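You operate a simulated robot arm through the tools that you are given. There is no shell and no other tool. Be economical: measure what you need, move in short steps, check, and stop when the job is done.

The job below is to be done with a simulated two-armed robot. You get a single attempt, and the scene is never put back.

Task
On the top of the steel bench, fold the orange rag in half.

The check looks at the end state, three seconds after you hand in, the way a careful person would. Anything else that was tipped, shoved, dropped, spilled or broken makes it a failure. Flat cloth is picked up by pressing the open fingertips on it (5 to 10 N) and closing them slowly along it; thin cloth reads only 2 to 8 mm in the jaws.

Robot
Two 7-joint arms with two-finger parallel grippers on one trunk, on a base that drives. Base frame: it is fixed to the floor where the robot stands at the start and does not move with it; the origin is under the middle of the robot, x ahead of it, y to its left, z up; the surface under the hand at the start is at about z = 0.85. Readings come in m, degrees, newtons and seconds.
The left shoulder is at the start at [0.062, 0.196, 1.079], the right one opposite. With the tool pointing down near the work surface each hand reaches from about 0.32 to 0.72 m from the robot's upright axis, wherever it stands, measured 20 degrees to its own side. Places, roughly: top of the steel bench [0.5, -0.6, 0.8]. Payload 1.57 kg a hand.
The tool frame of a hand sits at the grasp point between the pads (the TCP): z along the fingers, y along the line on which they close. The tips reach 0.03 m beyond it. Largest opening 0.11 m; finger width 0.024, thickness 0.012; the body of the gripper, 0.048 by 0.112 m, starts 0.078 m behind the TCP.
Orientation is told as [roll, pitch, yaw] about the base's x, y, z axes, in that order, counted from this pose: with the fingers straight down and closing along the base's y, the tool's x points along the base's -x, its y along +y and its z along -z.

Tools
- The arms move only by the tool arm_command. It takes "left_targets", "right_targets" or both (then of equal length, played together; a hand with none holds still); each is a list of rows, each an object (a shift or turn left out is 0, a gripper value left out holds the last) with "delta_pos": the shift along the tool's x, y, z in m, a list of three; "turn": the turn, a rotation vector about the tool's x, y, z in degrees, a list of three; "hand": the finger opening in m, from 0 to 0.11. In form: [{"delta_pos": [tx, ty, tz], "turn": [rx, ry, rz], "hand": hand}, ...]. A call has 1 to 10 rows; each row is the pose to reach, as a shift and turn from the pose commanded when the call began, along the tool's axes at that moment. Rows are played at 5 a second. More than 0.05 m and 8.6 degrees between two rows, or a gripper value outside its range, and nothing of the call is played. A pose out of reach is approached as far as the arm can. The call stops where the force on the tool passes 40 N (or 10 N more than at its start, if that is more) or the arm is blocked; 0.2 s more then pass. Each finger travels about 0.072 m/s and halts on what it meets, pressing with about 28 N; the grip force reading is that of the motor and also rises with nothing between the fingers. The clock runs only during rows and for 0.2 s after the last one: add rows that repeat a pose to give the fingers time. The reply holds the time, the measured pose of the TCP, the force on the tool along the base axes, the opening and the grip force, in the units named above and with some noise, with the torque about the TCP (base axes, N m) and any sound that the robot's microphone picked up.
- Cameras (640 x 400 px; columns grow to the right, rows downward): "scene" is now at [0.0951, -0.0176, 1.6549]; the picture's right is [-0.34, -0.94, -0.00], its down [-0.88, 0.32, -0.36] and it looks along [0.34, -0.12, -0.93] (base axes); focal length 288 px, centre (320, 200). "left" rides on the left gripper at [0.07, -0.016, -0.141] in its tool frame; the picture's right is [0.23, 0.97, 0.00], its down [-0.85, 0.20, -0.48] and it looks along [-0.47, 0.11, 0.88] (tool axes); focal length 222 px, centre (320, 200). "right" rides on the right gripper at [0.07, 0.016, -0.141] in its tool frame; the picture's right is [-0.23, 0.97, 0.00], its down [-0.86, -0.20, -0.48] and it looks along [-0.47, -0.11, 0.88] (tool axes); focal length 222 px, centre (320, 200). There is no depth. A picture from a camera that has moved, and an enlarged one, comes with that camera's place and axes in the base frame and with its lens. The place of the scene camera against the robot may be out by one fixed shift of up to 0.018 m in any direction.
- camera(camera): a new picture of that camera. The clock stands still meanwhile.
- raise_lower(by): slides the trunk up (or, below 0, down) by that many m; the arms and the scene camera ride with it, the base frame stays. It gives what a move gives, with no picture.
- drive_base(legs): drives the robot by 1 to 6 legs, each [ahead, left, turn to the left] in m, m and degrees, along the robot's own axes; the way and the turn of a leg run together, so that a leg with both is an arc; at most 1.5 m and 180 degrees a leg. The arms and the cameras ride along, it lands a little off, and it stops where it bumps. It gives what a move gives.
- pan_tilt(pan, tilt): turns the head with the scene camera to pan (to the left, within 86 degrees either way) and tilt (down, from -29 to 69), counted from straight ahead of the robot. It gives what a move gives.
- inspect(camera, box): a new picture of the part [left, top, right, bottom] of that camera's present view, enlarged. The clock stands still meanwhile.
- finish_job(): hands the job in; it is judged then, once.

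Go step by step. Nothing tells you exact positions but the pictures and the camera data: compare them with the known pose of the tool, close in by small moves and look again before you grip or let go. The budget is 120 turns and 108 pictures, counting those below and the enlarged ones. Unless the task says otherwise, let go and move clear before handing in, and close with one line.

The tools are called by a JSON object that holds its "method" and its "body". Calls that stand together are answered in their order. arm_command: Moves the arms, as the interface text tells. Its arguments: {"type":"object","properties":{"left_targets":{"type":"array"},"right_targets":{"type":"array"}},"required":[]} The other tools are called the same way: raise_lower (by) slides the trunk up or down; drive_base (legs) drives the base; pan_tilt (pan, tilt) turns the head that bears the scene camera; camera (camera) takes a picture; inspect (camera, box) takes an enlarged picture of a part of a camera's view; finish_job () hands the job in.

At the start:

```text
clock: 0.0
left_eef_pos: [0.5019, 0.0183, 1.0732]
left_tcp_rot: [0.0, 0.1, 0.1]
left_ft_force: [-0.1, -0.3, -0.1]
left_wrist_torque: [-0.01, 0.04, 0.04]
left_gripper_width: 0.1097
left_grasp_force: 0.0
right_eef_pos: [0.3578, -0.276, 1.0841]
right_tcp_rot: [0.1, 0.0, 0.0]
right_ft_force: [-0.5, 0.8, 0.5]
right_wrist_torque: [0.0, -0.02, -0.02]
right_gripper_width: 0.11
right_grasp_force: 0.0
trunk travel left (down, up): [-0.675, 0.315]
robot x, y, heading: [-0.0023, -0.0029, -0.0]
head pan, tilt: [-20.1, 68.8]
```

scene: 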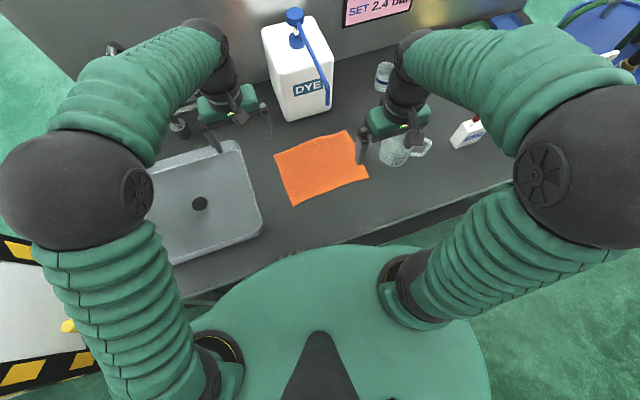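
right: 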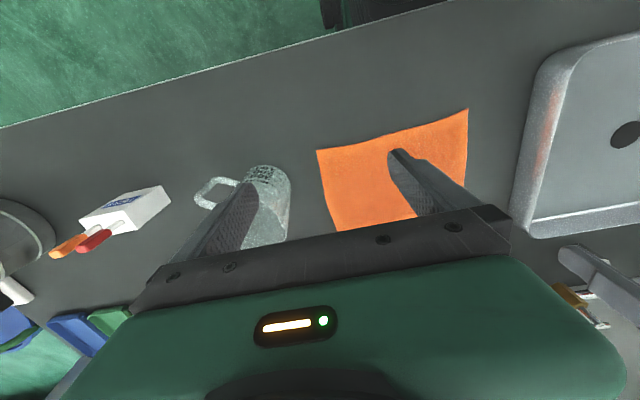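
left: 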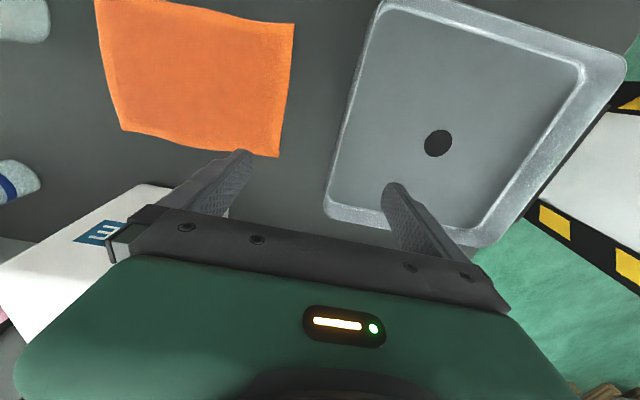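

I take the rag's corners to be near (0.39,-0.29), (0.38,-0.05), (0.56,-0.04) and (0.57,-0.29) at z≈0.85, with the dye jug just beyond it. I'll check the jug's pump spout before bringing the hands in.

{"method": "inspect", "body": {"camera": "scene", "box": [220, 0, 460, 220]}}

{"method": "inspect", "body": {"camera": "left", "box": [0, 0, 320, 400]}}

```text
1.82 times, centred on (340, 110) of scene
camera zoom: at [0.0951, -0.0176, 1.6549], right [-0.34, -0.94, 0.0], down [-0.88, 0.32, -0.36], along [0.34, -0.12, -0.93], focal length 524 px, centre (284, 364)
```

zoom: 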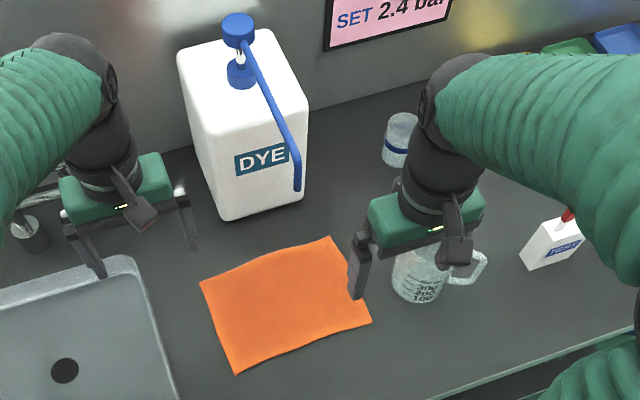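

```text
1.00 times, centred on (160, 200) of left (not enlarged: the box is as wide or as high as the picture)
camera zoom: at [0.4322, 0.002, 1.2155], right [-0.23, 0.97, 0.0], down [0.86, 0.2, 0.48], along [0.47, 0.11, -0.88], focal length 222 px, centre (480, 200)
```

zoom: 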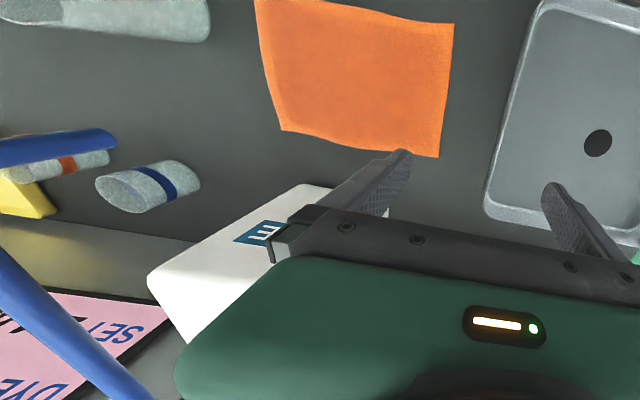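

The blue pump spout triangulates to a bend near (0.57,-0.18,1.2) and an end near (0.51,-0.195,1.09), hanging above the rag. To keep clear I'll work with the hands pitched forward so they stay under and in front of it, and I'll back the base off about 0.1 m first.

{"method": "drive_base", "body": {"legs": [[-0.1, 0, 0]]}}

```text
clock: 1.1
left_eef_pos: [0.4024, 0.0186, 1.0722]
left_tcp_rot: [0.2, 0.1, 0.1]
left_ft_force: [0.5, -0.6, -0.1]
left_wrist_torque: [0.01, -0.02, 0.01]
left_gripper_width: 0.1101
left_grasp_force: 0.1
right_eef_pos: [0.2587, -0.2765, 1.0825]
right_tcp_rot: [0.0, 0.1, 0.1]
right_ft_force: [0.9, 0.7, -0.1]
right_wrist_torque: [0.0, 0.0, 0.0]
right_gripper_width: 0.1102
right_grasp_force: 0.1
trunk travel left (down, up): [-0.675, 0.315]
robot x, y, heading: [-0.0986, -0.0, 0.0]
head pan, tilt: [-20.1, 68.8]
```

The base is back 0.1 m. Now I'll pitch both hands forward by 30° while lowering, and narrow the fingers.

{"method": "arm_command", "body": {"left_targets": [{"delta_pos": [-0.012, -0.01, 0.022], "turn": [0, -7.5, 0], "hand": 0.04}, {"delta_pos": [-0.025, -0.02, 0.045], "turn": [0, -15, 0], "hand": 0.04}, {"delta_pos": [-0.037, -0.03, 0.068], "turn": [0, -22.5, 0], "hand": 0.04}, {"delta_pos": [-0.05, -0.04, 0.09], "turn": [0, -30, 0], "hand": 0.04}], "right_targets": [{"delta_pos": [-0.03, 0.003, 0.025], "turn": [0, -7.5, 0], "hand": 0.04}, {"delta_pos": [-0.06, 0.006, 0.05], "turn": [0, -15, 0], "hand": 0.04}, {"delta_pos": [-0.09, 0.009, 0.075], "turn": [0, -22.5, 0], "hand": 0.04}, {"delta_pos": [-0.12, 0.012, 0.1], "turn": [0, -30, 0], "hand": 0.04}]}}

{"method": "camera", "body": {"camera": "scene"}}

{"method": "camera", "body": {"camera": "right"}}

{"method": "camera", "body": {"camera": "left"}}

```text
clock: 2.2
left_eef_pos: [0.4979, 0.0923, 1.0159]
left_tcp_rot: [-3.2, -32.2, 15.1]
left_ft_force: [0.2, 0.7, -0.2]
left_wrist_torque: [-0.01, 0.05, -0.01]
left_gripper_width: 0.0401
left_grasp_force: 0.1
right_eef_pos: [0.3747, -0.2613, 0.9807]
right_tcp_rot: [0.1, -29.5, -0.1]
right_ft_force: [0.2, 1.0, -0.7]
right_wrist_torque: [0.0, 0.03, -0.02]
right_gripper_width: 0.0399
right_grasp_force: 0.1
trunk travel left (down, up): [-0.675, 0.315]
robot x, y, heading: [-0.1011, 0.001, -0.0]
head pan, tilt: [-20.1, 68.8]
stopped in row 4 (left hand): the arm was blocked; the commanded pose is now the measured one
```

```text
102 pictures are left
camera scene: at [0.0003, -0.0163, 1.6535], right [-0.34, -0.94, 0.0], down [-0.88, 0.32, -0.36], along [0.34, -0.12, -0.93], focal length 288 px, centre (320, 200)
```

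scene: 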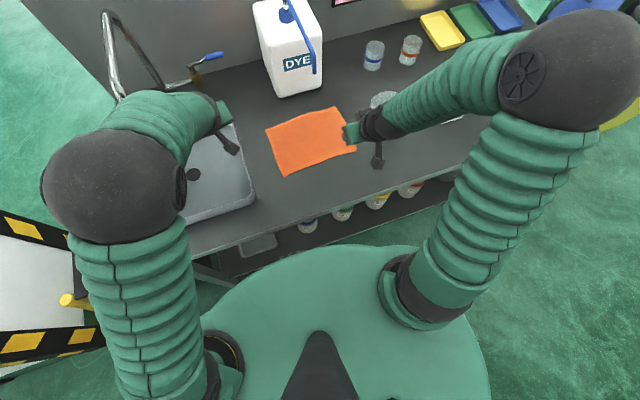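

```text
101 pictures are left
camera right: at [0.2445, -0.2458, 1.0705], right [0.2, 0.97, 0.11], down [0.51, -0.2, 0.84], along [0.84, -0.11, -0.54], focal length 222 px, centre (320, 200)
```

right: 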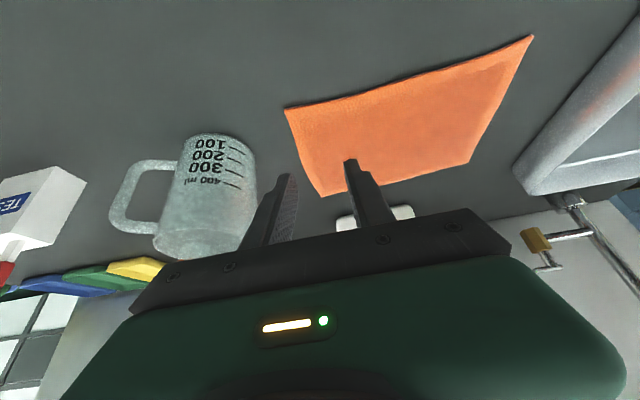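

```text
100 pictures are left
camera left: at [0.3706, 0.0502, 1.0991], right [-0.41, 0.9, -0.17], down [0.4, 0.34, 0.85], along [0.82, 0.28, -0.5], focal length 222 px, centre (320, 200)
```

left: 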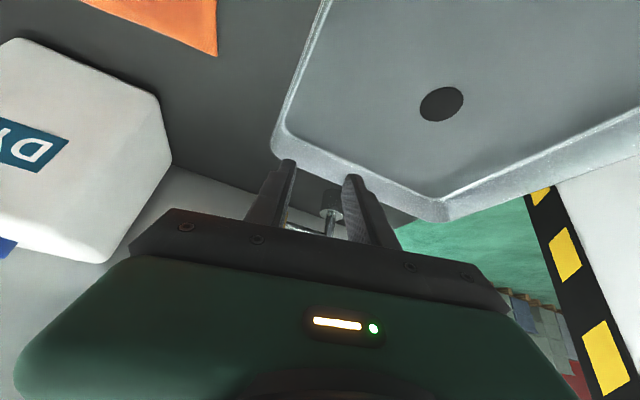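

The right hand pitched cleanly, but the left was pushed off sideways near a joint limit, to (0.50, 0.09) with 15° yaw. I'll try bringing it back to yaw 0 and toward the rag.

{"method": "arm_command", "body": {"left_targets": [{"delta_pos": [0.013, -0.03, -0.008], "turn": [2.65, 0, 4.2]}, {"delta_pos": [0.025, -0.061, -0.016], "turn": [5.3, 0, 8.5]}, {"delta_pos": [0.038, -0.0914, -0.024], "turn": [7.95, 0, 12.7]}, {"delta_pos": [0.038, -0.0914, -0.024], "turn": [7.95, 0, 12.7]}]}}

{"method": "camera", "body": {"camera": "scene"}}

```text
clock: 3.4
left_eef_pos: [0.4965, 0.0687, 1.0183]
left_tcp_rot: [-2.5, -33.1, 8.0]
left_ft_force: [-0.3, 0.2, -0.2]
left_wrist_torque: [-0.01, 0.01, -0.03]
left_gripper_width: 0.04
left_grasp_force: 0.0
right_eef_pos: [0.3708, -0.2629, 0.9837]
right_tcp_rot: [0.1, -29.6, -0.1]
right_ft_force: [0.0, -0.9, -0.6]
right_wrist_torque: [0.01, 0.01, 0.02]
right_gripper_width: 0.0399
right_grasp_force: 0.1
trunk travel left (down, up): [-0.675, 0.315]
robot x, y, heading: [-0.098, -0.0018, 0.2]
head pan, tilt: [-20.1, 68.8]
stopped in row 4 (left hand): the arm was blocked; the commanded pose is now the measured one
```

```text
99 pictures are left
camera scene: at [-0.004, -0.0176, 1.6542], right [-0.34, -0.94, 0.0], down [-0.88, 0.32, -0.36], along [0.34, -0.12, -0.93], focal length 288 px, centre (320, 200)
```

scene: 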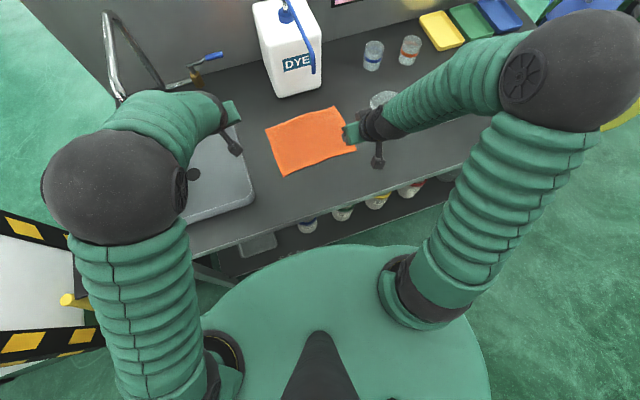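

The left wrist is limited when it reaches inward. I'll shift the right hand left, then drive the base right about 0.13 m so both arms work more symmetrically on the rag.

{"method": "arm_command", "body": {"right_targets": [{"delta_pos": [0, 0.04, 0]}, {"delta_pos": [0, 0.08, 0]}, {"delta_pos": [0, 0.12, 0]}, {"delta_pos": [0, 0.12, 0]}]}}

```text
clock: 4.4
left_eef_pos: [0.4959, 0.0676, 1.0203]
left_tcp_rot: [-2.6, -32.9, 8.0]
left_ft_force: [0.0, -0.8, 0.4]
left_wrist_torque: [-0.03, 0.01, 0.03]
left_gripper_width: 0.0401
left_grasp_force: 0.1
right_eef_pos: [0.3702, -0.141, 0.9838]
right_tcp_rot: [0.0, -29.5, -0.2]
right_ft_force: [0.2, 0.2, -0.7]
right_wrist_torque: [-0.01, -0.01, 0.03]
right_gripper_width: 0.0401
right_grasp_force: 0.0
trunk travel left (down, up): [-0.675, 0.315]
robot x, y, heading: [-0.0972, -0.0003, 0.2]
head pan, tilt: [-20.1, 68.8]
```

The right arm reaches inward without trouble. Driving the base right now.

{"method": "drive_base", "body": {"legs": [[0, -0.13, 0]]}}

{"method": "arm_command", "body": {"left_targets": [{"delta_pos": [0, 0, 0], "turn": [1.5, 0, 2.5]}, {"delta_pos": [0, -0.01, 0.01], "turn": [3, 0, 5]}, {"delta_pos": [0, -0.02, 0.02], "turn": [4.2, 0, 6.8]}, {"delta_pos": [0, -0.02, 0.02], "turn": [4.2, 0, 6.8]}]}}

{"method": "camera", "body": {"camera": "scene"}}

```text
clock: 5.7
left_eef_pos: [0.4982, -0.0344, 1.0233]
left_tcp_rot: [-4.3, -33.1, 9.4]
left_ft_force: [0.5, 2.6, -0.5]
left_wrist_torque: [-0.17, 0.01, -0.1]
left_gripper_width: 0.0398
left_grasp_force: 0.0
right_eef_pos: [0.3716, -0.2478, 0.9872]
right_tcp_rot: [-1.2, -29.7, 0.7]
right_ft_force: [0.9, 3.1, 1.1]
right_wrist_torque: [-0.23, -0.04, -0.11]
right_gripper_width: 0.0402
right_grasp_force: 0.1
trunk travel left (down, up): [-0.675, 0.315]
robot x, y, heading: [-0.0996, -0.1255, 0.2]
head pan, tilt: [-20.1, 68.8]
```

```text
clock: 6.7
left_eef_pos: [0.5099, -0.0843, 1.0099]
left_tcp_rot: [-2.1, -33.8, 0.2]
left_ft_force: [-0.4, -0.1, 0.6]
left_wrist_torque: [0.1, -0.02, 0.04]
left_gripper_width: 0.0398
left_grasp_force: 0.0
right_eef_pos: [0.3686, -0.2756, 0.9842]
right_tcp_rot: [0.5, -29.7, -0.4]
right_ft_force: [-0.5, -0.1, 0.0]
right_wrist_torque: [0.06, 0.0, 0.01]
right_gripper_width: 0.0401
right_grasp_force: 0.0
trunk travel left (down, up): [-0.675, 0.315]
robot x, y, heading: [-0.0996, -0.1264, -0.0]
head pan, tilt: [-20.1, 68.8]
```

```text
98 pictures are left
camera scene: at [-0.0048, -0.1503, 1.6549], right [-0.34, -0.94, 0.0], down [-0.88, 0.32, -0.36], along [0.34, -0.12, -0.93], focal length 288 px, centre (320, 200)
```

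scene: 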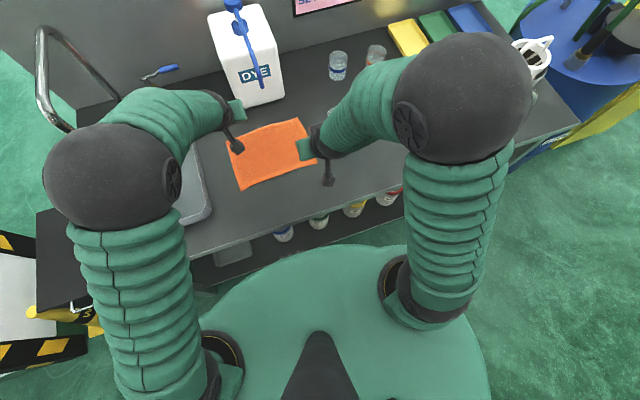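

Left hand is now at the right yaw. I'll test that it can also reach the landing zone near the rag's near edge.

{"method": "arm_command", "body": {"left_targets": [{"delta_pos": [0.04, 0.005, -0.006], "turn": [0, 1, 0]}, {"delta_pos": [0.08, 0.01, -0.012], "turn": [0, 2, 0]}, {"delta_pos": [0.119, 0.014, -0.018], "turn": [0, 3.5, 0]}, {"delta_pos": [0.119, 0.014, -0.018], "turn": [0, 3.5, 0]}]}}

{"method": "camera", "body": {"camera": "left"}}

{"method": "camera", "body": {"camera": "right"}}

```text
clock: 7.9
left_eef_pos: [0.4096, -0.0191, 0.956]
left_tcp_rot: [-2.1, -30.1, 5.5]
left_ft_force: [0.0, 0.5, -0.4]
left_wrist_torque: [0.0, -0.01, -0.01]
left_gripper_width: 0.0399
left_grasp_force: 0.1
right_eef_pos: [0.3679, -0.2668, 0.9851]
right_tcp_rot: [0.2, -29.8, 0.0]
right_ft_force: [0.9, 1.4, -0.4]
right_wrist_torque: [-0.01, 0.01, 0.01]
right_gripper_width: 0.0399
right_grasp_force: 0.0
trunk travel left (down, up): [-0.675, 0.315]
robot x, y, heading: [-0.1017, -0.1288, -0.3]
head pan, tilt: [-20.1, 68.8]
stopped in row 4 (left hand): the arm was blocked; the commanded pose is now the measured one
```

```text
97 pictures are left
camera left: at [0.2804, -0.041, 1.0443], right [-0.27, 0.95, -0.15], down [0.48, 0.26, 0.84], along [0.83, 0.16, -0.53], focal length 222 px, centre (320, 200)
```

left: 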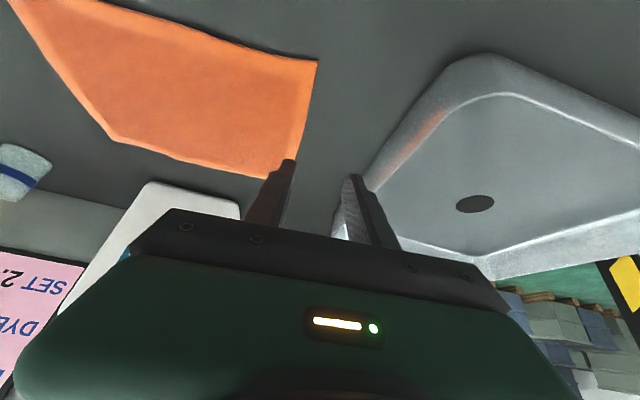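

```text
96 pictures are left
camera right: at [0.2375, -0.252, 1.0732], right [0.2, 0.97, 0.12], down [0.5, -0.2, 0.84], along [0.84, -0.11, -0.53], focal length 222 px, centre (320, 200)
```

right: 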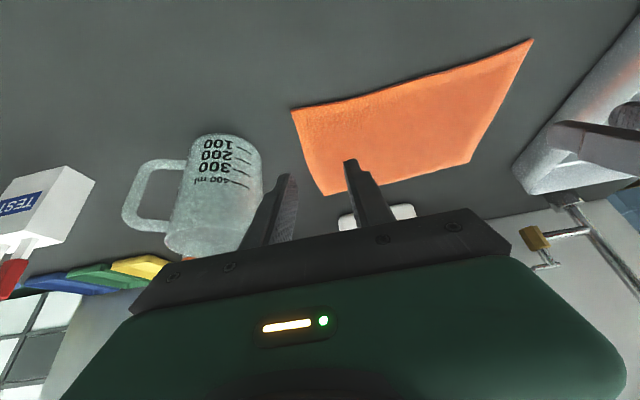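

The left arm still saturates here at 30° pitch. I'll try half the pitch for the left hand, since it isn't near the spout.

{"method": "arm_command", "body": {"left_targets": [{"delta_pos": [0.007, -0.016, -0.004], "turn": [0.9, 5, 1.6]}, {"delta_pos": [0.014, -0.032, -0.008], "turn": [1.8, 10, 3.2]}, {"delta_pos": [0.021, -0.048, -0.0125], "turn": [2.7, 15, 4.8]}, {"delta_pos": [0.021, -0.048, -0.0125], "turn": [2.7, 15, 4.8]}]}}

```text
clock: 8.9
left_eef_pos: [0.3883, -0.0731, 0.9569]
left_tcp_rot: [-2.6, -15.3, -0.9]
left_ft_force: [-0.3, 0.5, -0.4]
left_wrist_torque: [-0.06, -0.03, -0.01]
left_gripper_width: 0.04
left_grasp_force: 0.0
right_eef_pos: [0.368, -0.2667, 0.9849]
right_tcp_rot: [0.2, -29.8, 0.0]
right_ft_force: [0.0, -0.4, 0.5]
right_wrist_torque: [-0.04, 0.0, 0.01]
right_gripper_width: 0.04
right_grasp_force: 0.1
trunk travel left (down, up): [-0.675, 0.315]
robot x, y, heading: [-0.1007, -0.1265, 0.2]
head pan, tilt: [-20.1, 68.8]
```

The left hand holds at 15° pitch. Now I'll hover both hands over the far corners, the right one passing below and in front of the spout.

{"method": "arm_command", "body": {"left_targets": [{"delta_pos": [-0.03, 0, 0.012], "turn": [-0.5, 0, 0.1]}, {"delta_pos": [-0.06, 0.001, 0.024], "turn": [-1, 0, 0.3]}, {"delta_pos": [-0.09, 0.002, 0.036], "turn": [-1.5, 0, 0.4]}, {"delta_pos": [-0.12, 0.003, 0.049], "turn": [-2, 0, 0.5]}, {"delta_pos": [-0.149, 0.003, 0.0607], "turn": [-2.5, 0, 0.7]}, {"delta_pos": [-0.149, 0.003, 0.0607], "turn": [-2.5, 0, 0.7]}], "right_targets": [{"delta_pos": [-0.025, 0.002, 0.026]}, {"delta_pos": [-0.051, 0.004, 0.053]}, {"delta_pos": [-0.077, 0.006, 0.079]}, {"delta_pos": [-0.102, 0.008, 0.106]}, {"delta_pos": [-0.128, 0.009, 0.132]}, {"delta_pos": [-0.128, 0.009, 0.132]}]}}

{"method": "camera", "body": {"camera": "scene"}}

{"method": "camera", "body": {"camera": "right"}}

{"method": "camera", "body": {"camera": "left"}}

```text
clock: 10.3
left_eef_pos: [0.5469, -0.0774, 0.9407]
left_tcp_rot: [0.2, -15.3, -1.7]
left_ft_force: [-0.9, 0.1, -0.4]
left_wrist_torque: [0.03, 0.02, -0.01]
left_gripper_width: 0.0401
left_grasp_force: 0.0
right_eef_pos: [0.5429, -0.2598, 0.9337]
right_tcp_rot: [0.2, -29.9, -0.1]
right_ft_force: [-0.2, 0.5, -0.4]
right_wrist_torque: [0.0, 0.01, 0.0]
right_gripper_width: 0.0399
right_grasp_force: 0.2
trunk travel left (down, up): [-0.675, 0.315]
robot x, y, heading: [-0.0996, -0.1258, 0.2]
head pan, tilt: [-20.1, 68.8]
```

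```text
95 pictures are left
camera scene: at [-0.0048, -0.1441, 1.655], right [-0.34, -0.94, 0.0], down [-0.88, 0.32, -0.36], along [0.34, -0.12, -0.93], focal length 288 px, centre (320, 200)
```

scene: 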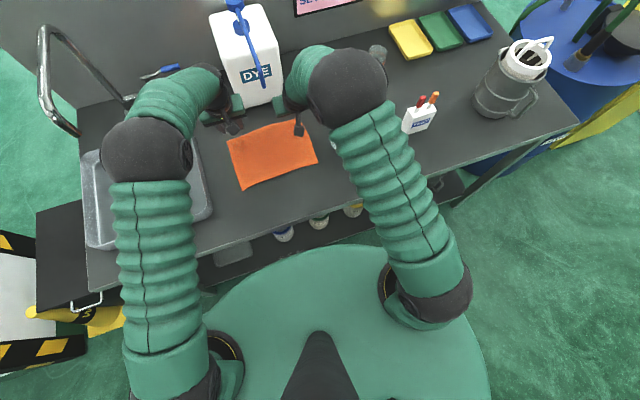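

```text
94 pictures are left
camera right: at [0.4131, -0.2447, 1.0232], right [0.2, 0.97, 0.12], down [0.5, -0.2, 0.84], along [0.84, -0.11, -0.53], focal length 222 px, centre (320, 200)
```

right: 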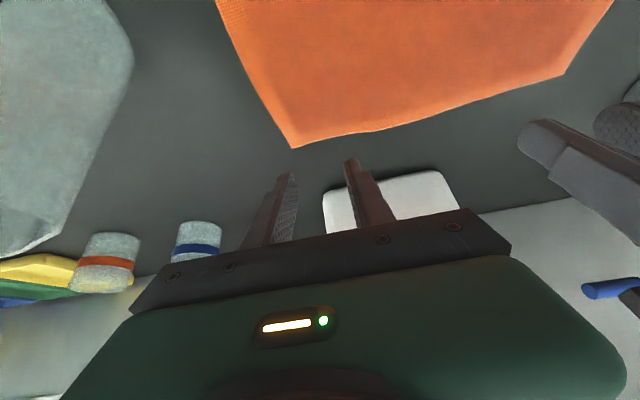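

```text
93 pictures are left
camera left: at [0.4418, -0.0898, 1.059], right [-0.19, 0.98, -0.06], down [0.7, 0.18, 0.69], along [0.69, 0.09, -0.72], focal length 222 px, centre (320, 200)
```

left: 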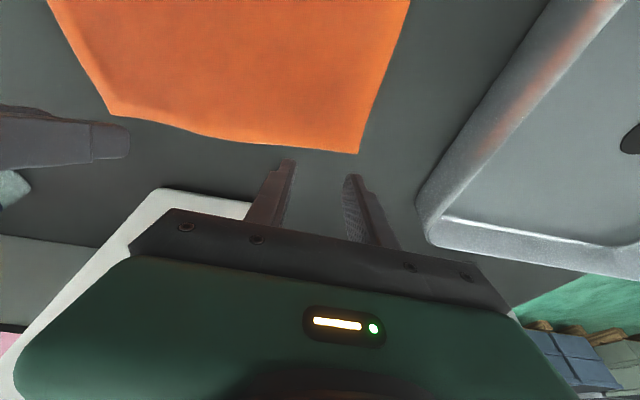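

Corners confirmed: far-left (0.564,-0.036), far-right (0.577,-0.288). Lowering both hands to about 1 cm above the cloth.

{"method": "arm_command", "body": {"left_targets": [{"delta_pos": [0.002, 0.0035, 0.023]}, {"delta_pos": [0.004, 0.007, 0.0456]}, {"delta_pos": [0.004, 0.007, 0.0456]}], "right_targets": [{"delta_pos": [0.004, 0.002, 0.02]}, {"delta_pos": [0.008, 0.004, 0.04]}, {"delta_pos": [0.008, 0.004, 0.04]}]}}

{"method": "camera", "body": {"camera": "right"}}

{"method": "camera", "body": {"camera": "left"}}

```text
clock: 11.1
left_eef_pos: [0.556, -0.0706, 0.8948]
left_tcp_rot: [0.3, -15.5, -1.7]
left_ft_force: [-0.2, 0.4, 0.8]
left_wrist_torque: [-0.01, 0.0, 0.01]
left_gripper_width: 0.04
left_grasp_force: 0.1
right_eef_pos: [0.5569, -0.2554, 0.8955]
right_tcp_rot: [0.4, -29.9, 0.0]
right_ft_force: [0.1, -1.0, 0.2]
right_wrist_torque: [0.0, 0.03, -0.01]
right_gripper_width: 0.0398
right_grasp_force: 0.1
trunk travel left (down, up): [-0.675, 0.315]
robot x, y, heading: [-0.0964, -0.1252, 0.3]
head pan, tilt: [-20.1, 68.8]
```

```text
92 pictures are left
camera right: at [0.4269, -0.2403, 0.9846], right [0.2, 0.97, 0.12], down [0.5, -0.2, 0.84], along [0.84, -0.11, -0.53], focal length 222 px, centre (320, 200)
```

right: 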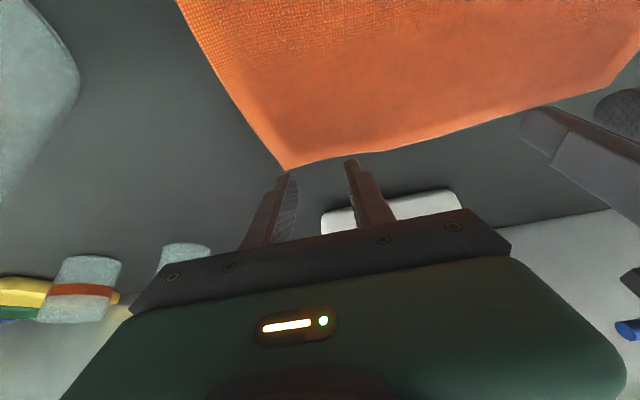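

```text
91 pictures are left
camera left: at [0.4511, -0.0833, 1.0137], right [-0.19, 0.98, -0.06], down [0.7, 0.18, 0.69], along [0.69, 0.09, -0.72], focal length 222 px, centre (320, 200)
```

left: 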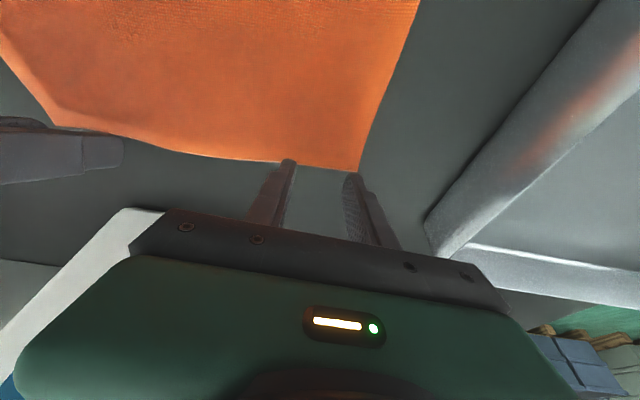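

The tips sit right at the cloth's edge, so I'll shift both a few mm inward and go down to near contact.

{"method": "arm_command", "body": {"left_targets": [{"delta_pos": [0.0039, -0.006, -0.001]}, {"delta_pos": [0.0065, -0.006, 0.0087]}, {"delta_pos": [0.0065, -0.006, 0.0087]}], "right_targets": [{"delta_pos": [0.0043, 0.008, -0.0025]}, {"delta_pos": [0.0093, 0.008, 0.0062]}, {"delta_pos": [0.0093, 0.008, 0.0062]}]}}

{"method": "camera", "body": {"camera": "right"}}

{"method": "camera", "body": {"camera": "left"}}

```text
clock: 11.9
left_eef_pos: [0.5527, -0.0747, 0.885]
left_tcp_rot: [0.2, -15.5, -1.7]
left_ft_force: [0.0, 0.3, 7.5]
left_wrist_torque: [0.02, 0.03, 0.01]
left_gripper_width: 0.0401
left_grasp_force: 0.1
right_eef_pos: [0.5521, -0.2469, 0.8866]
right_tcp_rot: [0.2, -29.9, -0.1]
right_ft_force: [0.8, 0.7, 2.0]
right_wrist_torque: [0.01, -0.03, -0.01]
right_gripper_width: 0.0398
right_grasp_force: 0.1
trunk travel left (down, up): [-0.675, 0.315]
robot x, y, heading: [-0.1003, -0.1302, 0.0]
head pan, tilt: [-20.1, 68.8]
```

```text
90 pictures are left
camera right: at [0.4225, -0.2326, 0.9747], right [0.2, 0.97, 0.12], down [0.5, -0.2, 0.84], along [0.84, -0.11, -0.53], focal length 222 px, centre (320, 200)
```

right: 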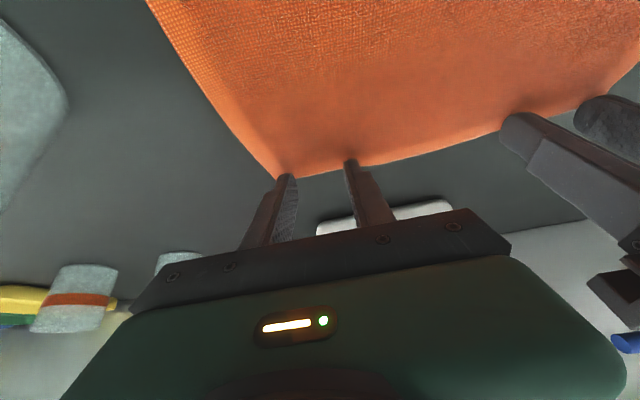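

```text
89 pictures are left
camera left: at [0.4476, -0.0885, 1.0036], right [-0.19, 0.98, -0.06], down [0.7, 0.18, 0.69], along [0.69, 0.09, -0.72], focal length 222 px, centre (320, 200)
```

left: 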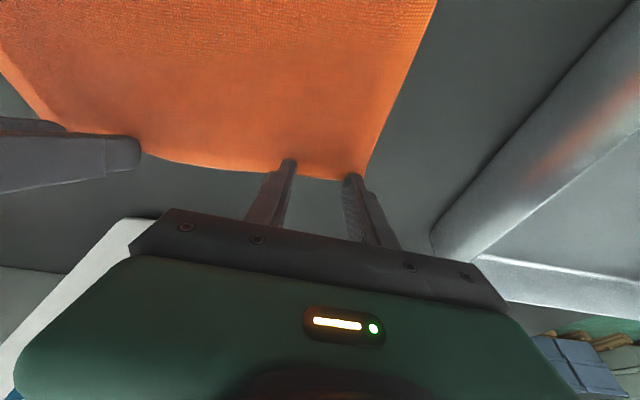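

Left is in light contact, right barely. I'll set both about 7 mm further in from the edge for a better bite, then press.

{"method": "arm_command", "body": {"left_targets": [{"delta_pos": [0.0058, -0.004, -0.0057]}, {"delta_pos": [0.0068, -0.004, -0.0018]}, {"delta_pos": [0.0068, -0.004, -0.0018]}], "right_targets": [{"delta_pos": [0.005, 0.004, -0.0052]}, {"delta_pos": [0.0068, 0.004, -0.0018]}, {"delta_pos": [0.0068, 0.004, -0.0018]}]}}

```text
clock: 12.7
left_eef_pos: [0.5455, -0.0792, 0.8849]
left_tcp_rot: [0.2, -15.4, -1.6]
left_ft_force: [-0.2, 0.3, 7.5]
left_wrist_torque: [0.01, 0.0, 0.02]
left_gripper_width: 0.0399
left_grasp_force: 0.0
right_eef_pos: [0.5464, -0.2446, 0.8839]
right_tcp_rot: [0.2, -30.0, -0.1]
right_ft_force: [0.6, 1.3, 4.1]
right_wrist_torque: [0.0, -0.06, 0.05]
right_gripper_width: 0.0399
right_grasp_force: 0.1
trunk travel left (down, up): [-0.675, 0.315]
robot x, y, heading: [-0.0984, -0.1262, 0.0]
head pan, tilt: [-20.1, 68.8]
```

Pressing the right a touch more and closing both slowly.

{"method": "arm_command", "body": {"left_targets": [{"hand": 0.04}, {"hand": 0.035}, {"hand": 0.03}, {"hand": 0.025}, {"hand": 0.02}, {"hand": 0.015}, {"hand": 0.01}, {"hand": 0.005}, {"hand": 0.0}, {"hand": 0.0}], "right_targets": [{"delta_pos": [0.0006, 0, 0.001], "hand": 0.04}, {"delta_pos": [0.0006, 0, 0.001], "hand": 0.035}, {"delta_pos": [0.0006, 0, 0.001], "hand": 0.03}, {"delta_pos": [0.0006, 0, 0.001], "hand": 0.025}, {"delta_pos": [0.0006, 0, 0.001], "hand": 0.02}, {"delta_pos": [0.0006, 0, 0.001], "hand": 0.015}, {"delta_pos": [0.0006, 0, 0.001], "hand": 0.01}, {"delta_pos": [0.0006, 0, 0.001], "hand": 0.005}, {"delta_pos": [0.0006, 0, 0.001], "hand": 0.0}, {"delta_pos": [0.0006, 0, 0.001], "hand": 0.0}]}}

{"method": "camera", "body": {"camera": "right"}}

{"method": "camera", "body": {"camera": "left"}}

```text
clock: 14.9
left_eef_pos: [0.5443, -0.0806, 0.8848]
left_tcp_rot: [0.1, -15.5, -1.8]
left_ft_force: [-0.2, -7.3, 5.1]
left_wrist_torque: [-0.19, 0.03, -0.05]
left_gripper_width: 0.0038
left_grasp_force: 24.9
right_eef_pos: [0.5442, -0.2434, 0.8844]
right_tcp_rot: [0.3, -30.0, 0.0]
right_ft_force: [0.0, 5.4, 15.9]
right_wrist_torque: [0.17, -0.12, 0.02]
right_gripper_width: 0.0046
right_grasp_force: 24.6
trunk travel left (down, up): [-0.675, 0.315]
robot x, y, heading: [-0.101, -0.1257, -0.0]
head pan, tilt: [-20.1, 68.8]
```

```text
88 pictures are left
camera right: at [0.4143, -0.2282, 0.9728], right [0.2, 0.97, 0.12], down [0.5, -0.2, 0.84], along [0.84, -0.11, -0.53], focal length 222 px, centre (320, 200)
```

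right: 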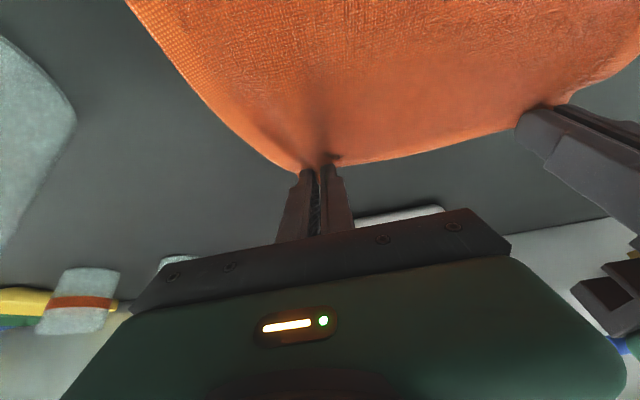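

```text
87 pictures are left
camera left: at [0.4383, -0.0929, 1.0037], right [-0.19, 0.98, -0.06], down [0.7, 0.18, 0.69], along [0.69, 0.09, -0.72], focal length 222 px, centre (320, 200)
```

left: 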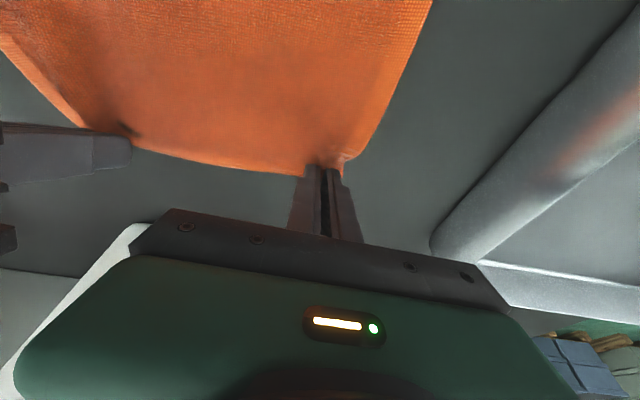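

Both pinches hold cloth (3.8 and 4.6 mm). I'll lift along the first part of the folding arc and check.

{"method": "arm_command", "body": {"left_targets": [{"delta_pos": [0, -0.002, -0.011]}, {"delta_pos": [0, -0.003, -0.022]}, {"delta_pos": [0.0004, -0.0043, -0.0323]}, {"delta_pos": [0.006, -0.005, -0.042]}, {"delta_pos": [0.012, -0.006, -0.052]}, {"delta_pos": [0.0177, -0.007, -0.061]}, {"delta_pos": [0.0177, -0.007, -0.061]}], "right_targets": [{"delta_pos": [-0.003, 0.002, -0.011]}, {"delta_pos": [-0.006, 0.003, -0.021]}, {"delta_pos": [-0.0077, 0.003, -0.0313]}, {"delta_pos": [-0.004, 0.003, -0.042]}, {"delta_pos": [-0.001, 0.002, -0.053]}, {"delta_pos": [0.002, 0.002, -0.0635]}, {"delta_pos": [0.002, 0.002, -0.0635]}]}}

{"method": "camera", "body": {"camera": "scene"}}

{"method": "camera", "body": {"camera": "right"}}

{"method": "camera", "body": {"camera": "left"}}

```text
clock: 16.5
left_eef_pos: [0.5126, -0.0847, 0.9373]
left_tcp_rot: [0.2, -15.3, -1.7]
left_ft_force: [-0.1, -0.3, -0.6]
left_wrist_torque: [0.01, 0.02, -0.04]
left_gripper_width: 0.0037
left_grasp_force: 24.6
right_eef_pos: [0.5123, -0.2414, 0.9358]
right_tcp_rot: [0.1, -29.8, 0.0]
right_ft_force: [0.5, 0.6, -0.2]
right_wrist_torque: [0.01, 0.02, -0.03]
right_gripper_width: 0.0045
right_grasp_force: 24.8
trunk travel left (down, up): [-0.675, 0.315]
robot x, y, heading: [-0.1001, -0.1279, 0.1]
head pan, tilt: [-20.1, 68.8]
```

```text
86 pictures are left
camera scene: at [-0.0023, -0.1438, 1.6548], right [-0.34, -0.94, 0.0], down [-0.88, 0.32, -0.36], along [0.34, -0.12, -0.93], focal length 288 px, centre (320, 200)
```

scene: 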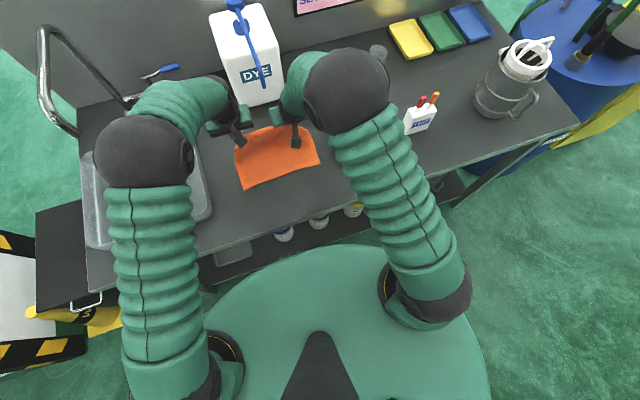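

```text
85 pictures are left
camera right: at [0.3829, -0.2264, 1.0254], right [0.2, 0.97, 0.12], down [0.51, -0.2, 0.84], along [0.84, -0.11, -0.53], focal length 222 px, centre (320, 200)
```

right: 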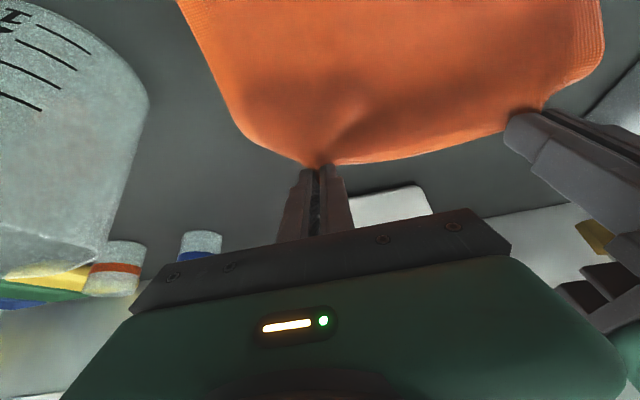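

```text
84 pictures are left
camera left: at [0.4077, -0.0985, 1.056], right [-0.19, 0.98, -0.06], down [0.7, 0.18, 0.69], along [0.68, 0.09, -0.72], focal length 222 px, centre (320, 200)
```

left: 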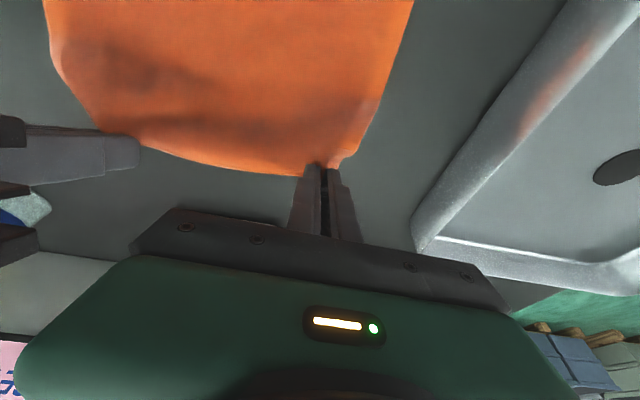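

Both corners come up evenly. Continuing over the top of the arc toward the near edge.

{"method": "arm_command", "body": {"left_targets": [{"delta_pos": [0.016, 0, -0.0086]}, {"delta_pos": [0.0322, -0.001, -0.0172]}, {"delta_pos": [0.049, -0.002, -0.0185]}, {"delta_pos": [0.0659, -0.003, -0.0193]}, {"delta_pos": [0.081, -0.004, -0.013]}, {"delta_pos": [0.0958, -0.005, -0.0048]}, {"delta_pos": [0.0958, -0.005, -0.0048]}], "right_targets": [{"delta_pos": [0.012, -0.0015, -0.0122]}, {"delta_pos": [0.0241, -0.003, -0.0243]}, {"delta_pos": [0.04, -0.005, -0.0295]}, {"delta_pos": [0.0553, -0.006, -0.0342]}, {"delta_pos": [0.072, -0.007, -0.031]}, {"delta_pos": [0.0871, -0.008, -0.0272]}, {"delta_pos": [0.0871, -0.008, -0.0272]}]}}

{"method": "camera", "body": {"camera": "scene"}}

{"method": "camera", "body": {"camera": "right"}}

{"method": "camera", "body": {"camera": "left"}}

```text
clock: 18.1
left_eef_pos: [0.418, -0.0868, 0.9157]
left_tcp_rot: [0.2, -15.4, -1.6]
left_ft_force: [-0.6, -3.8, -0.5]
left_wrist_torque: [-0.12, 0.02, -0.02]
left_gripper_width: 0.0038
left_grasp_force: 24.4
right_eef_pos: [0.4221, -0.2497, 0.917]
right_tcp_rot: [0.3, -29.8, -0.2]
right_ft_force: [-0.3, 4.9, 0.1]
right_wrist_torque: [0.15, 0.01, 0.0]
right_gripper_width: 0.0042
right_grasp_force: 25.5
trunk travel left (down, up): [-0.675, 0.315]
robot x, y, heading: [-0.101, -0.1294, -0.1]
head pan, tilt: [-20.1, 68.8]
```

```text
83 pictures are left
camera scene: at [-0.0042, -0.144, 1.6549], right [-0.34, -0.94, 0.0], down [-0.88, 0.32, -0.36], along [0.34, -0.12, -0.93], focal length 288 px, centre (320, 200)
```

scene: 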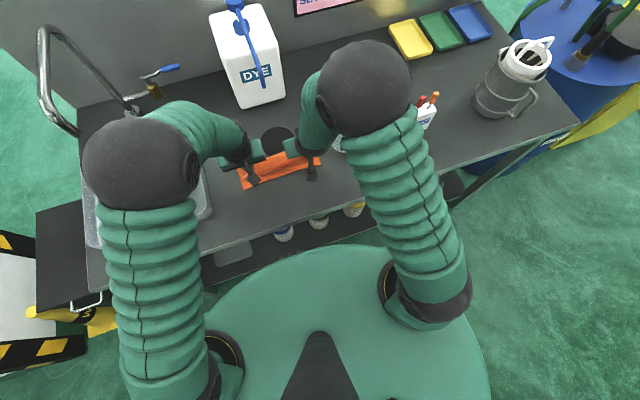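

```text
82 pictures are left
camera right: at [0.2929, -0.2346, 1.006], right [0.2, 0.97, 0.12], down [0.5, -0.2, 0.84], along [0.84, -0.11, -0.53], focal length 222 px, centre (320, 200)
```

right: 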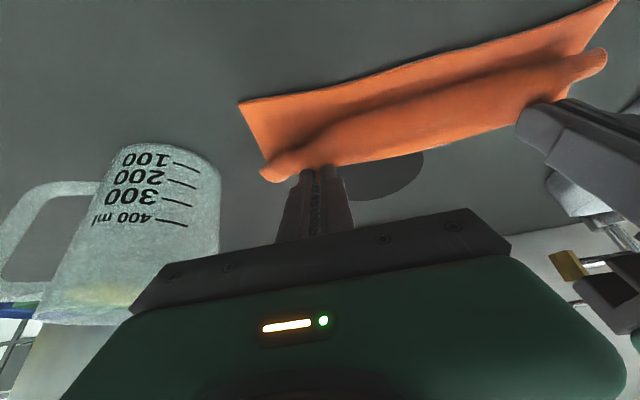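

```text
81 pictures are left
camera left: at [0.3129, -0.1003, 1.0355], right [-0.19, 0.98, -0.06], down [0.7, 0.18, 0.69], along [0.69, 0.09, -0.72], focal length 222 px, centre (320, 200)
```

left: 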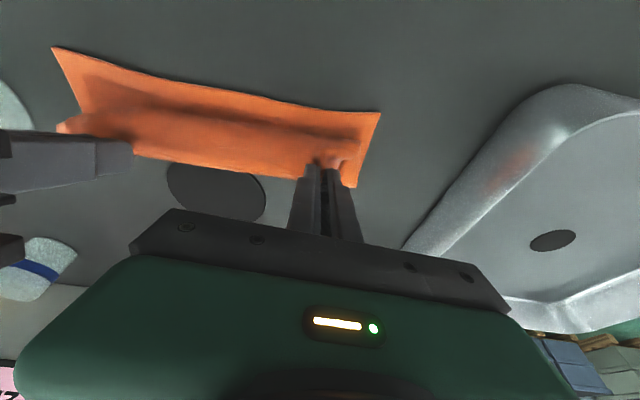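

The rag is folding nicely, with the bottom half unmoved; a dark spot on the bench shows where the far half lay. Now I'll lower the held edge toward the near edge.

{"method": "arm_command", "body": {"left_targets": [{"delta_pos": [0.006, -0.001, 0.008]}, {"delta_pos": [0.012, -0.002, 0.016]}, {"delta_pos": [0.0178, -0.003, 0.0231]}, {"delta_pos": [0.0178, -0.003, 0.0231]}], "right_targets": [{"delta_pos": [0.007, 0.001, 0.007]}, {"delta_pos": [0.014, 0.002, 0.014]}, {"delta_pos": [0.0218, 0.003, 0.0197]}, {"delta_pos": [0.0218, 0.003, 0.0197]}]}}

{"method": "camera", "body": {"camera": "right"}}

{"method": "camera", "body": {"camera": "left"}}

```text
clock: 19.1
left_eef_pos: [0.4064, -0.0897, 0.8896]
left_tcp_rot: [0.2, -15.4, -1.6]
left_ft_force: [0.7, -1.6, 5.8]
left_wrist_torque: [0.0, -0.02, 0.0]
left_gripper_width: 0.0038
left_grasp_force: 24.3
right_eef_pos: [0.4148, -0.2467, 0.8897]
right_tcp_rot: [0.3, -29.9, -0.1]
right_ft_force: [1.3, 0.2, 9.3]
right_wrist_torque: [0.0, -0.16, 0.01]
right_gripper_width: 0.0043
right_grasp_force: 25.0
trunk travel left (down, up): [-0.675, 0.315]
robot x, y, heading: [-0.1004, -0.1265, 0.0]
head pan, tilt: [-20.1, 68.8]
```

```text
80 pictures are left
camera right: at [0.2839, -0.2316, 0.9787], right [0.2, 0.97, 0.12], down [0.5, -0.2, 0.84], along [0.84, -0.11, -0.53], focal length 222 px, centre (320, 200)
```

right: 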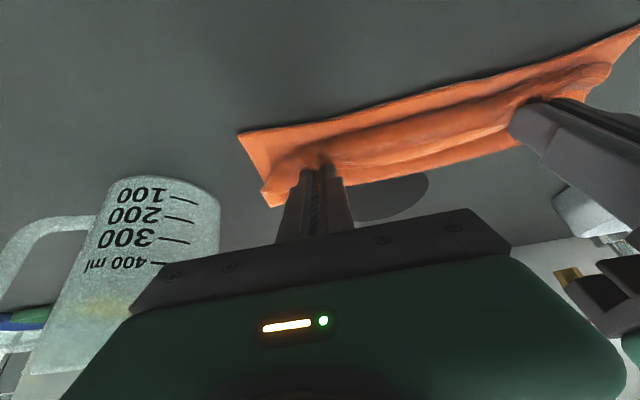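

```text
79 pictures are left
camera left: at [0.3014, -0.1031, 1.0091], right [-0.19, 0.98, -0.06], down [0.7, 0.18, 0.69], along [0.69, 0.09, -0.72], focal length 222 px, centre (320, 200)
```

left: 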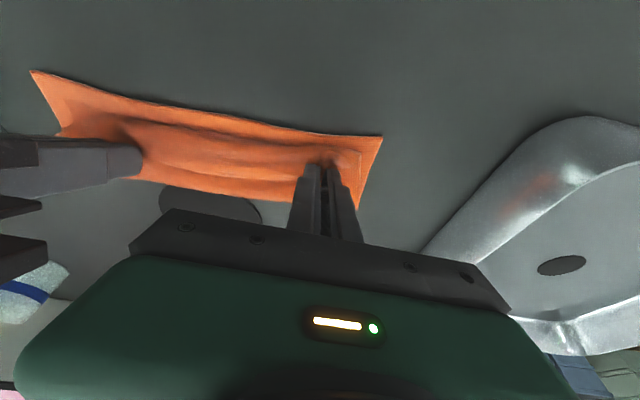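

The edge is down on the near half. I'll open slowly, lift off a few cm, and look at how it relaxes.

{"method": "arm_command", "body": {"left_targets": [{"delta_pos": [0, 0, -0.002], "hand": 0.01}, {"delta_pos": [0, 0, -0.002], "hand": 0.02}, {"delta_pos": [0, 0, -0.003], "hand": 0.03}, {"delta_pos": [0, 0, -0.01], "hand": 0.03}, {"delta_pos": [0, 0, -0.025], "hand": 0.03}, {"delta_pos": [0, 0, -0.05], "hand": 0.03}, {"delta_pos": [0, 0, -0.08], "hand": 0.03}], "right_targets": [{"delta_pos": [0, 0, -0.002], "hand": 0.01}, {"delta_pos": [0, 0, -0.002], "hand": 0.02}, {"delta_pos": [0, 0, -0.003], "hand": 0.03}, {"delta_pos": [0, 0, -0.01], "hand": 0.03}, {"delta_pos": [0, 0, -0.025], "hand": 0.03}, {"delta_pos": [0, 0, -0.05], "hand": 0.03}, {"delta_pos": [0, 0, -0.08], "hand": 0.03}]}}

{"method": "camera", "body": {"camera": "right"}}

{"method": "camera", "body": {"camera": "left"}}

{"method": "inspect", "body": {"camera": "scene", "box": [200, 100, 360, 220]}}

```text
clock: 20.7
left_eef_pos: [0.3843, -0.0846, 0.9664]
left_tcp_rot: [0.4, -15.2, -1.1]
left_ft_force: [0.4, -0.1, -0.4]
left_wrist_torque: [-0.02, -0.05, 0.0]
left_gripper_width: 0.0301
left_grasp_force: 0.1
right_eef_pos: [0.3739, -0.2459, 0.9583]
right_tcp_rot: [0.2, -29.9, 0.0]
right_ft_force: [-1.0, -0.4, -0.1]
right_wrist_torque: [-0.03, -0.05, 0.03]
right_gripper_width: 0.0297
right_grasp_force: 0.1
trunk travel left (down, up): [-0.675, 0.315]
robot x, y, heading: [-0.0995, -0.1241, 0.2]
head pan, tilt: [-20.1, 68.8]
```

```text
78 pictures are left
camera right: at [0.2431, -0.231, 1.0472], right [0.2, 0.97, 0.12], down [0.5, -0.2, 0.84], along [0.84, -0.11, -0.53], focal length 222 px, centre (320, 200)
```

right: 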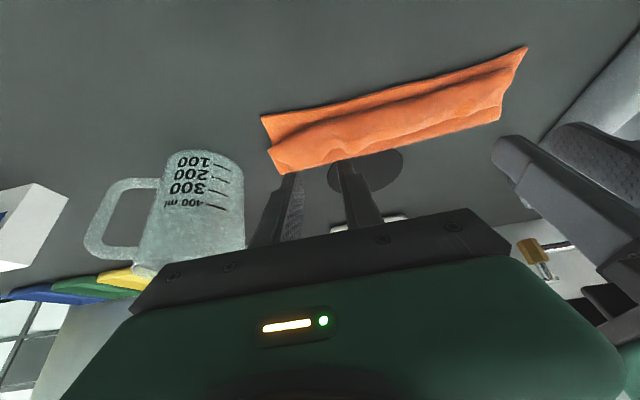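

```text
77 pictures are left
camera left: at [0.2803, -0.0985, 1.0844], right [-0.2, 0.98, -0.05], down [0.7, 0.18, 0.69], along [0.68, 0.1, -0.72], focal length 222 px, centre (320, 200)
```

left: 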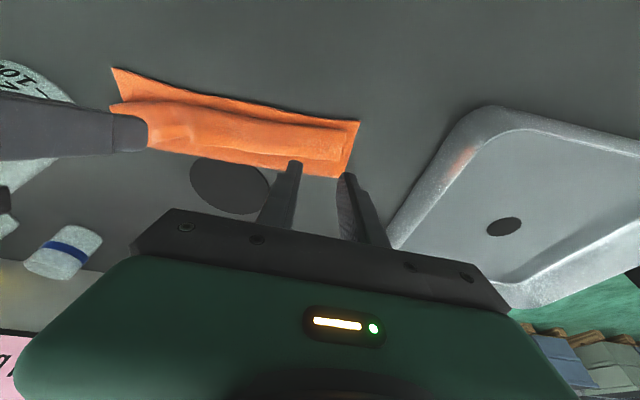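

```text
3.33 times, centred on (280, 160) of scene
camera zoom: at [-0.0077, -0.1431, 1.6541], right [-0.34, -0.94, 0.0], down [-0.88, 0.32, -0.36], along [0.34, -0.12, -0.93], focal length 962 px, centre (453, 333)
```

zoom: 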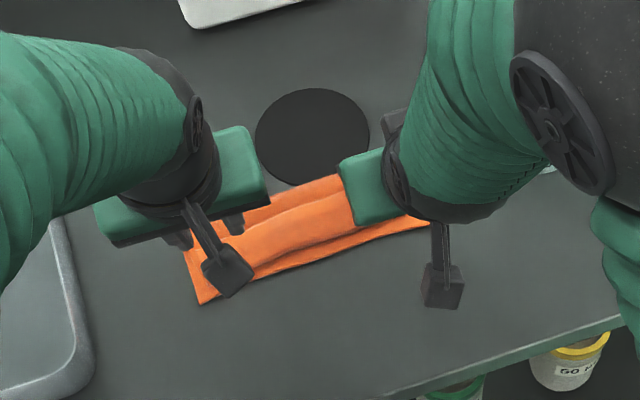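

The fold took, with a small roll along the top edge. Looking closer to see the hem.

{"method": "inspect", "body": {"camera": "right", "box": [240, 30, 560, 200]}}

{"method": "inspect", "body": {"camera": "left", "box": [100, 40, 400, 220]}}

```text
2.00 times, centred on (400, 115) of right
camera zoom: at [0.2431, -0.231, 1.0472], right [0.2, 0.97, 0.12], down [0.5, -0.2, 0.84], along [0.84, -0.11, -0.53], focal length 444 px, centre (160, 370)
```

zoom: 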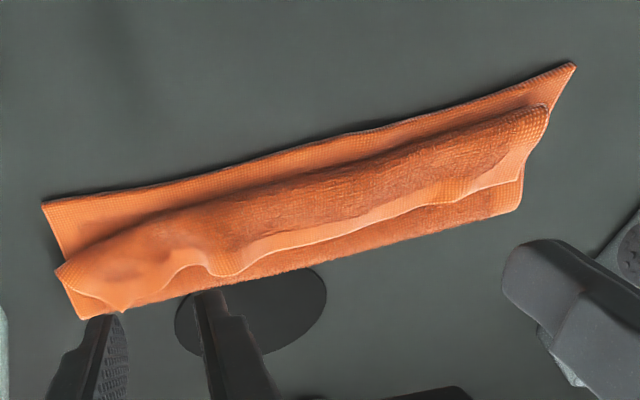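

```text
2.13 times, centred on (250, 130) of left
camera zoom: at [0.2803, -0.0985, 1.0844], right [-0.2, 0.98, -0.05], down [0.7, 0.18, 0.69], along [0.68, 0.1, -0.72], focal length 474 px, centre (469, 349)
```

zoom: 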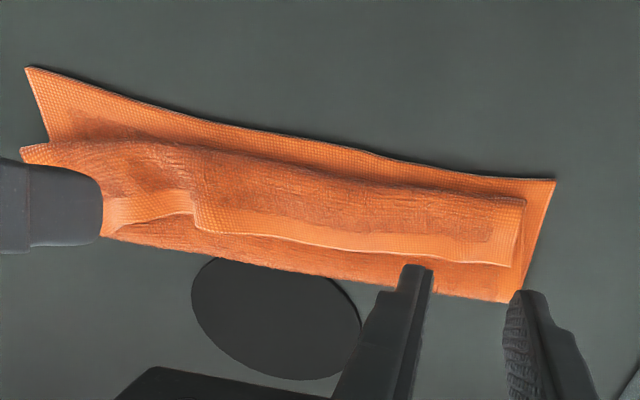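

The top edge doubled back on itself (a hem flap of about 4 cm lying on top). I'll regrip just the free edge of that flap with a small bite, lift it, and lay the fold again properly.

{"method": "arm_command", "body": {"left_targets": [{"delta_pos": [-0.014, 0.003, 0.035], "hand": 0.036}, {"delta_pos": [-0.027, 0.006, 0.0708], "hand": 0.036}, {"delta_pos": [-0.027, 0.006, 0.0708], "hand": 0.036}], "right_targets": [{"delta_pos": [-0.01, 0.017, 0.036], "hand": 0.036}, {"delta_pos": [-0.0203, 0.033, 0.0729], "hand": 0.036}, {"delta_pos": [-0.0203, 0.033, 0.0729], "hand": 0.036}]}}

{"method": "inspect", "body": {"camera": "right", "box": [160, 30, 480, 230]}}

{"method": "inspect", "body": {"camera": "left", "box": [160, 30, 480, 230]}}

```text
clock: 21.5
left_eef_pos: [0.4285, -0.0851, 0.9076]
left_tcp_rot: [0.2, -15.4, -1.7]
left_ft_force: [0.3, 0.1, 0.3]
left_wrist_torque: [0.0, 0.0, 0.01]
left_gripper_width: 0.0361
left_grasp_force: 0.1
right_eef_pos: [0.4279, -0.2134, 0.9089]
right_tcp_rot: [0.1, -30.1, 0.0]
right_ft_force: [-0.5, -0.9, -0.2]
right_wrist_torque: [0.0, -0.01, 0.03]
right_gripper_width: 0.0362
right_grasp_force: 0.0
trunk travel left (down, up): [-0.675, 0.315]
robot x, y, heading: [-0.0986, -0.1308, 0.4]
head pan, tilt: [-20.1, 68.8]
```

```text
2.00 times, centred on (320, 130) of right
camera zoom: at [0.2965, -0.1973, 0.9968], right [0.2, 0.97, 0.12], down [0.5, -0.2, 0.84], along [0.84, -0.11, -0.53], focal length 444 px, centre (320, 340)
```

zoom: 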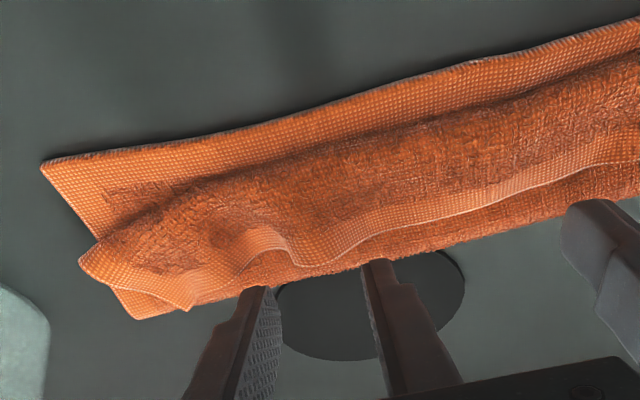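

```text
2.00 times, centred on (320, 130) of left
camera zoom: at [0.3233, -0.0983, 1.0263], right [-0.19, 0.98, -0.06], down [0.7, 0.18, 0.69], along [0.69, 0.09, -0.72], focal length 444 px, centre (320, 340)
```

zoom: 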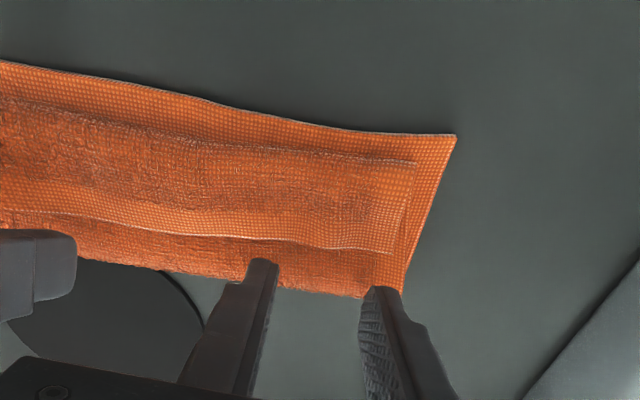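

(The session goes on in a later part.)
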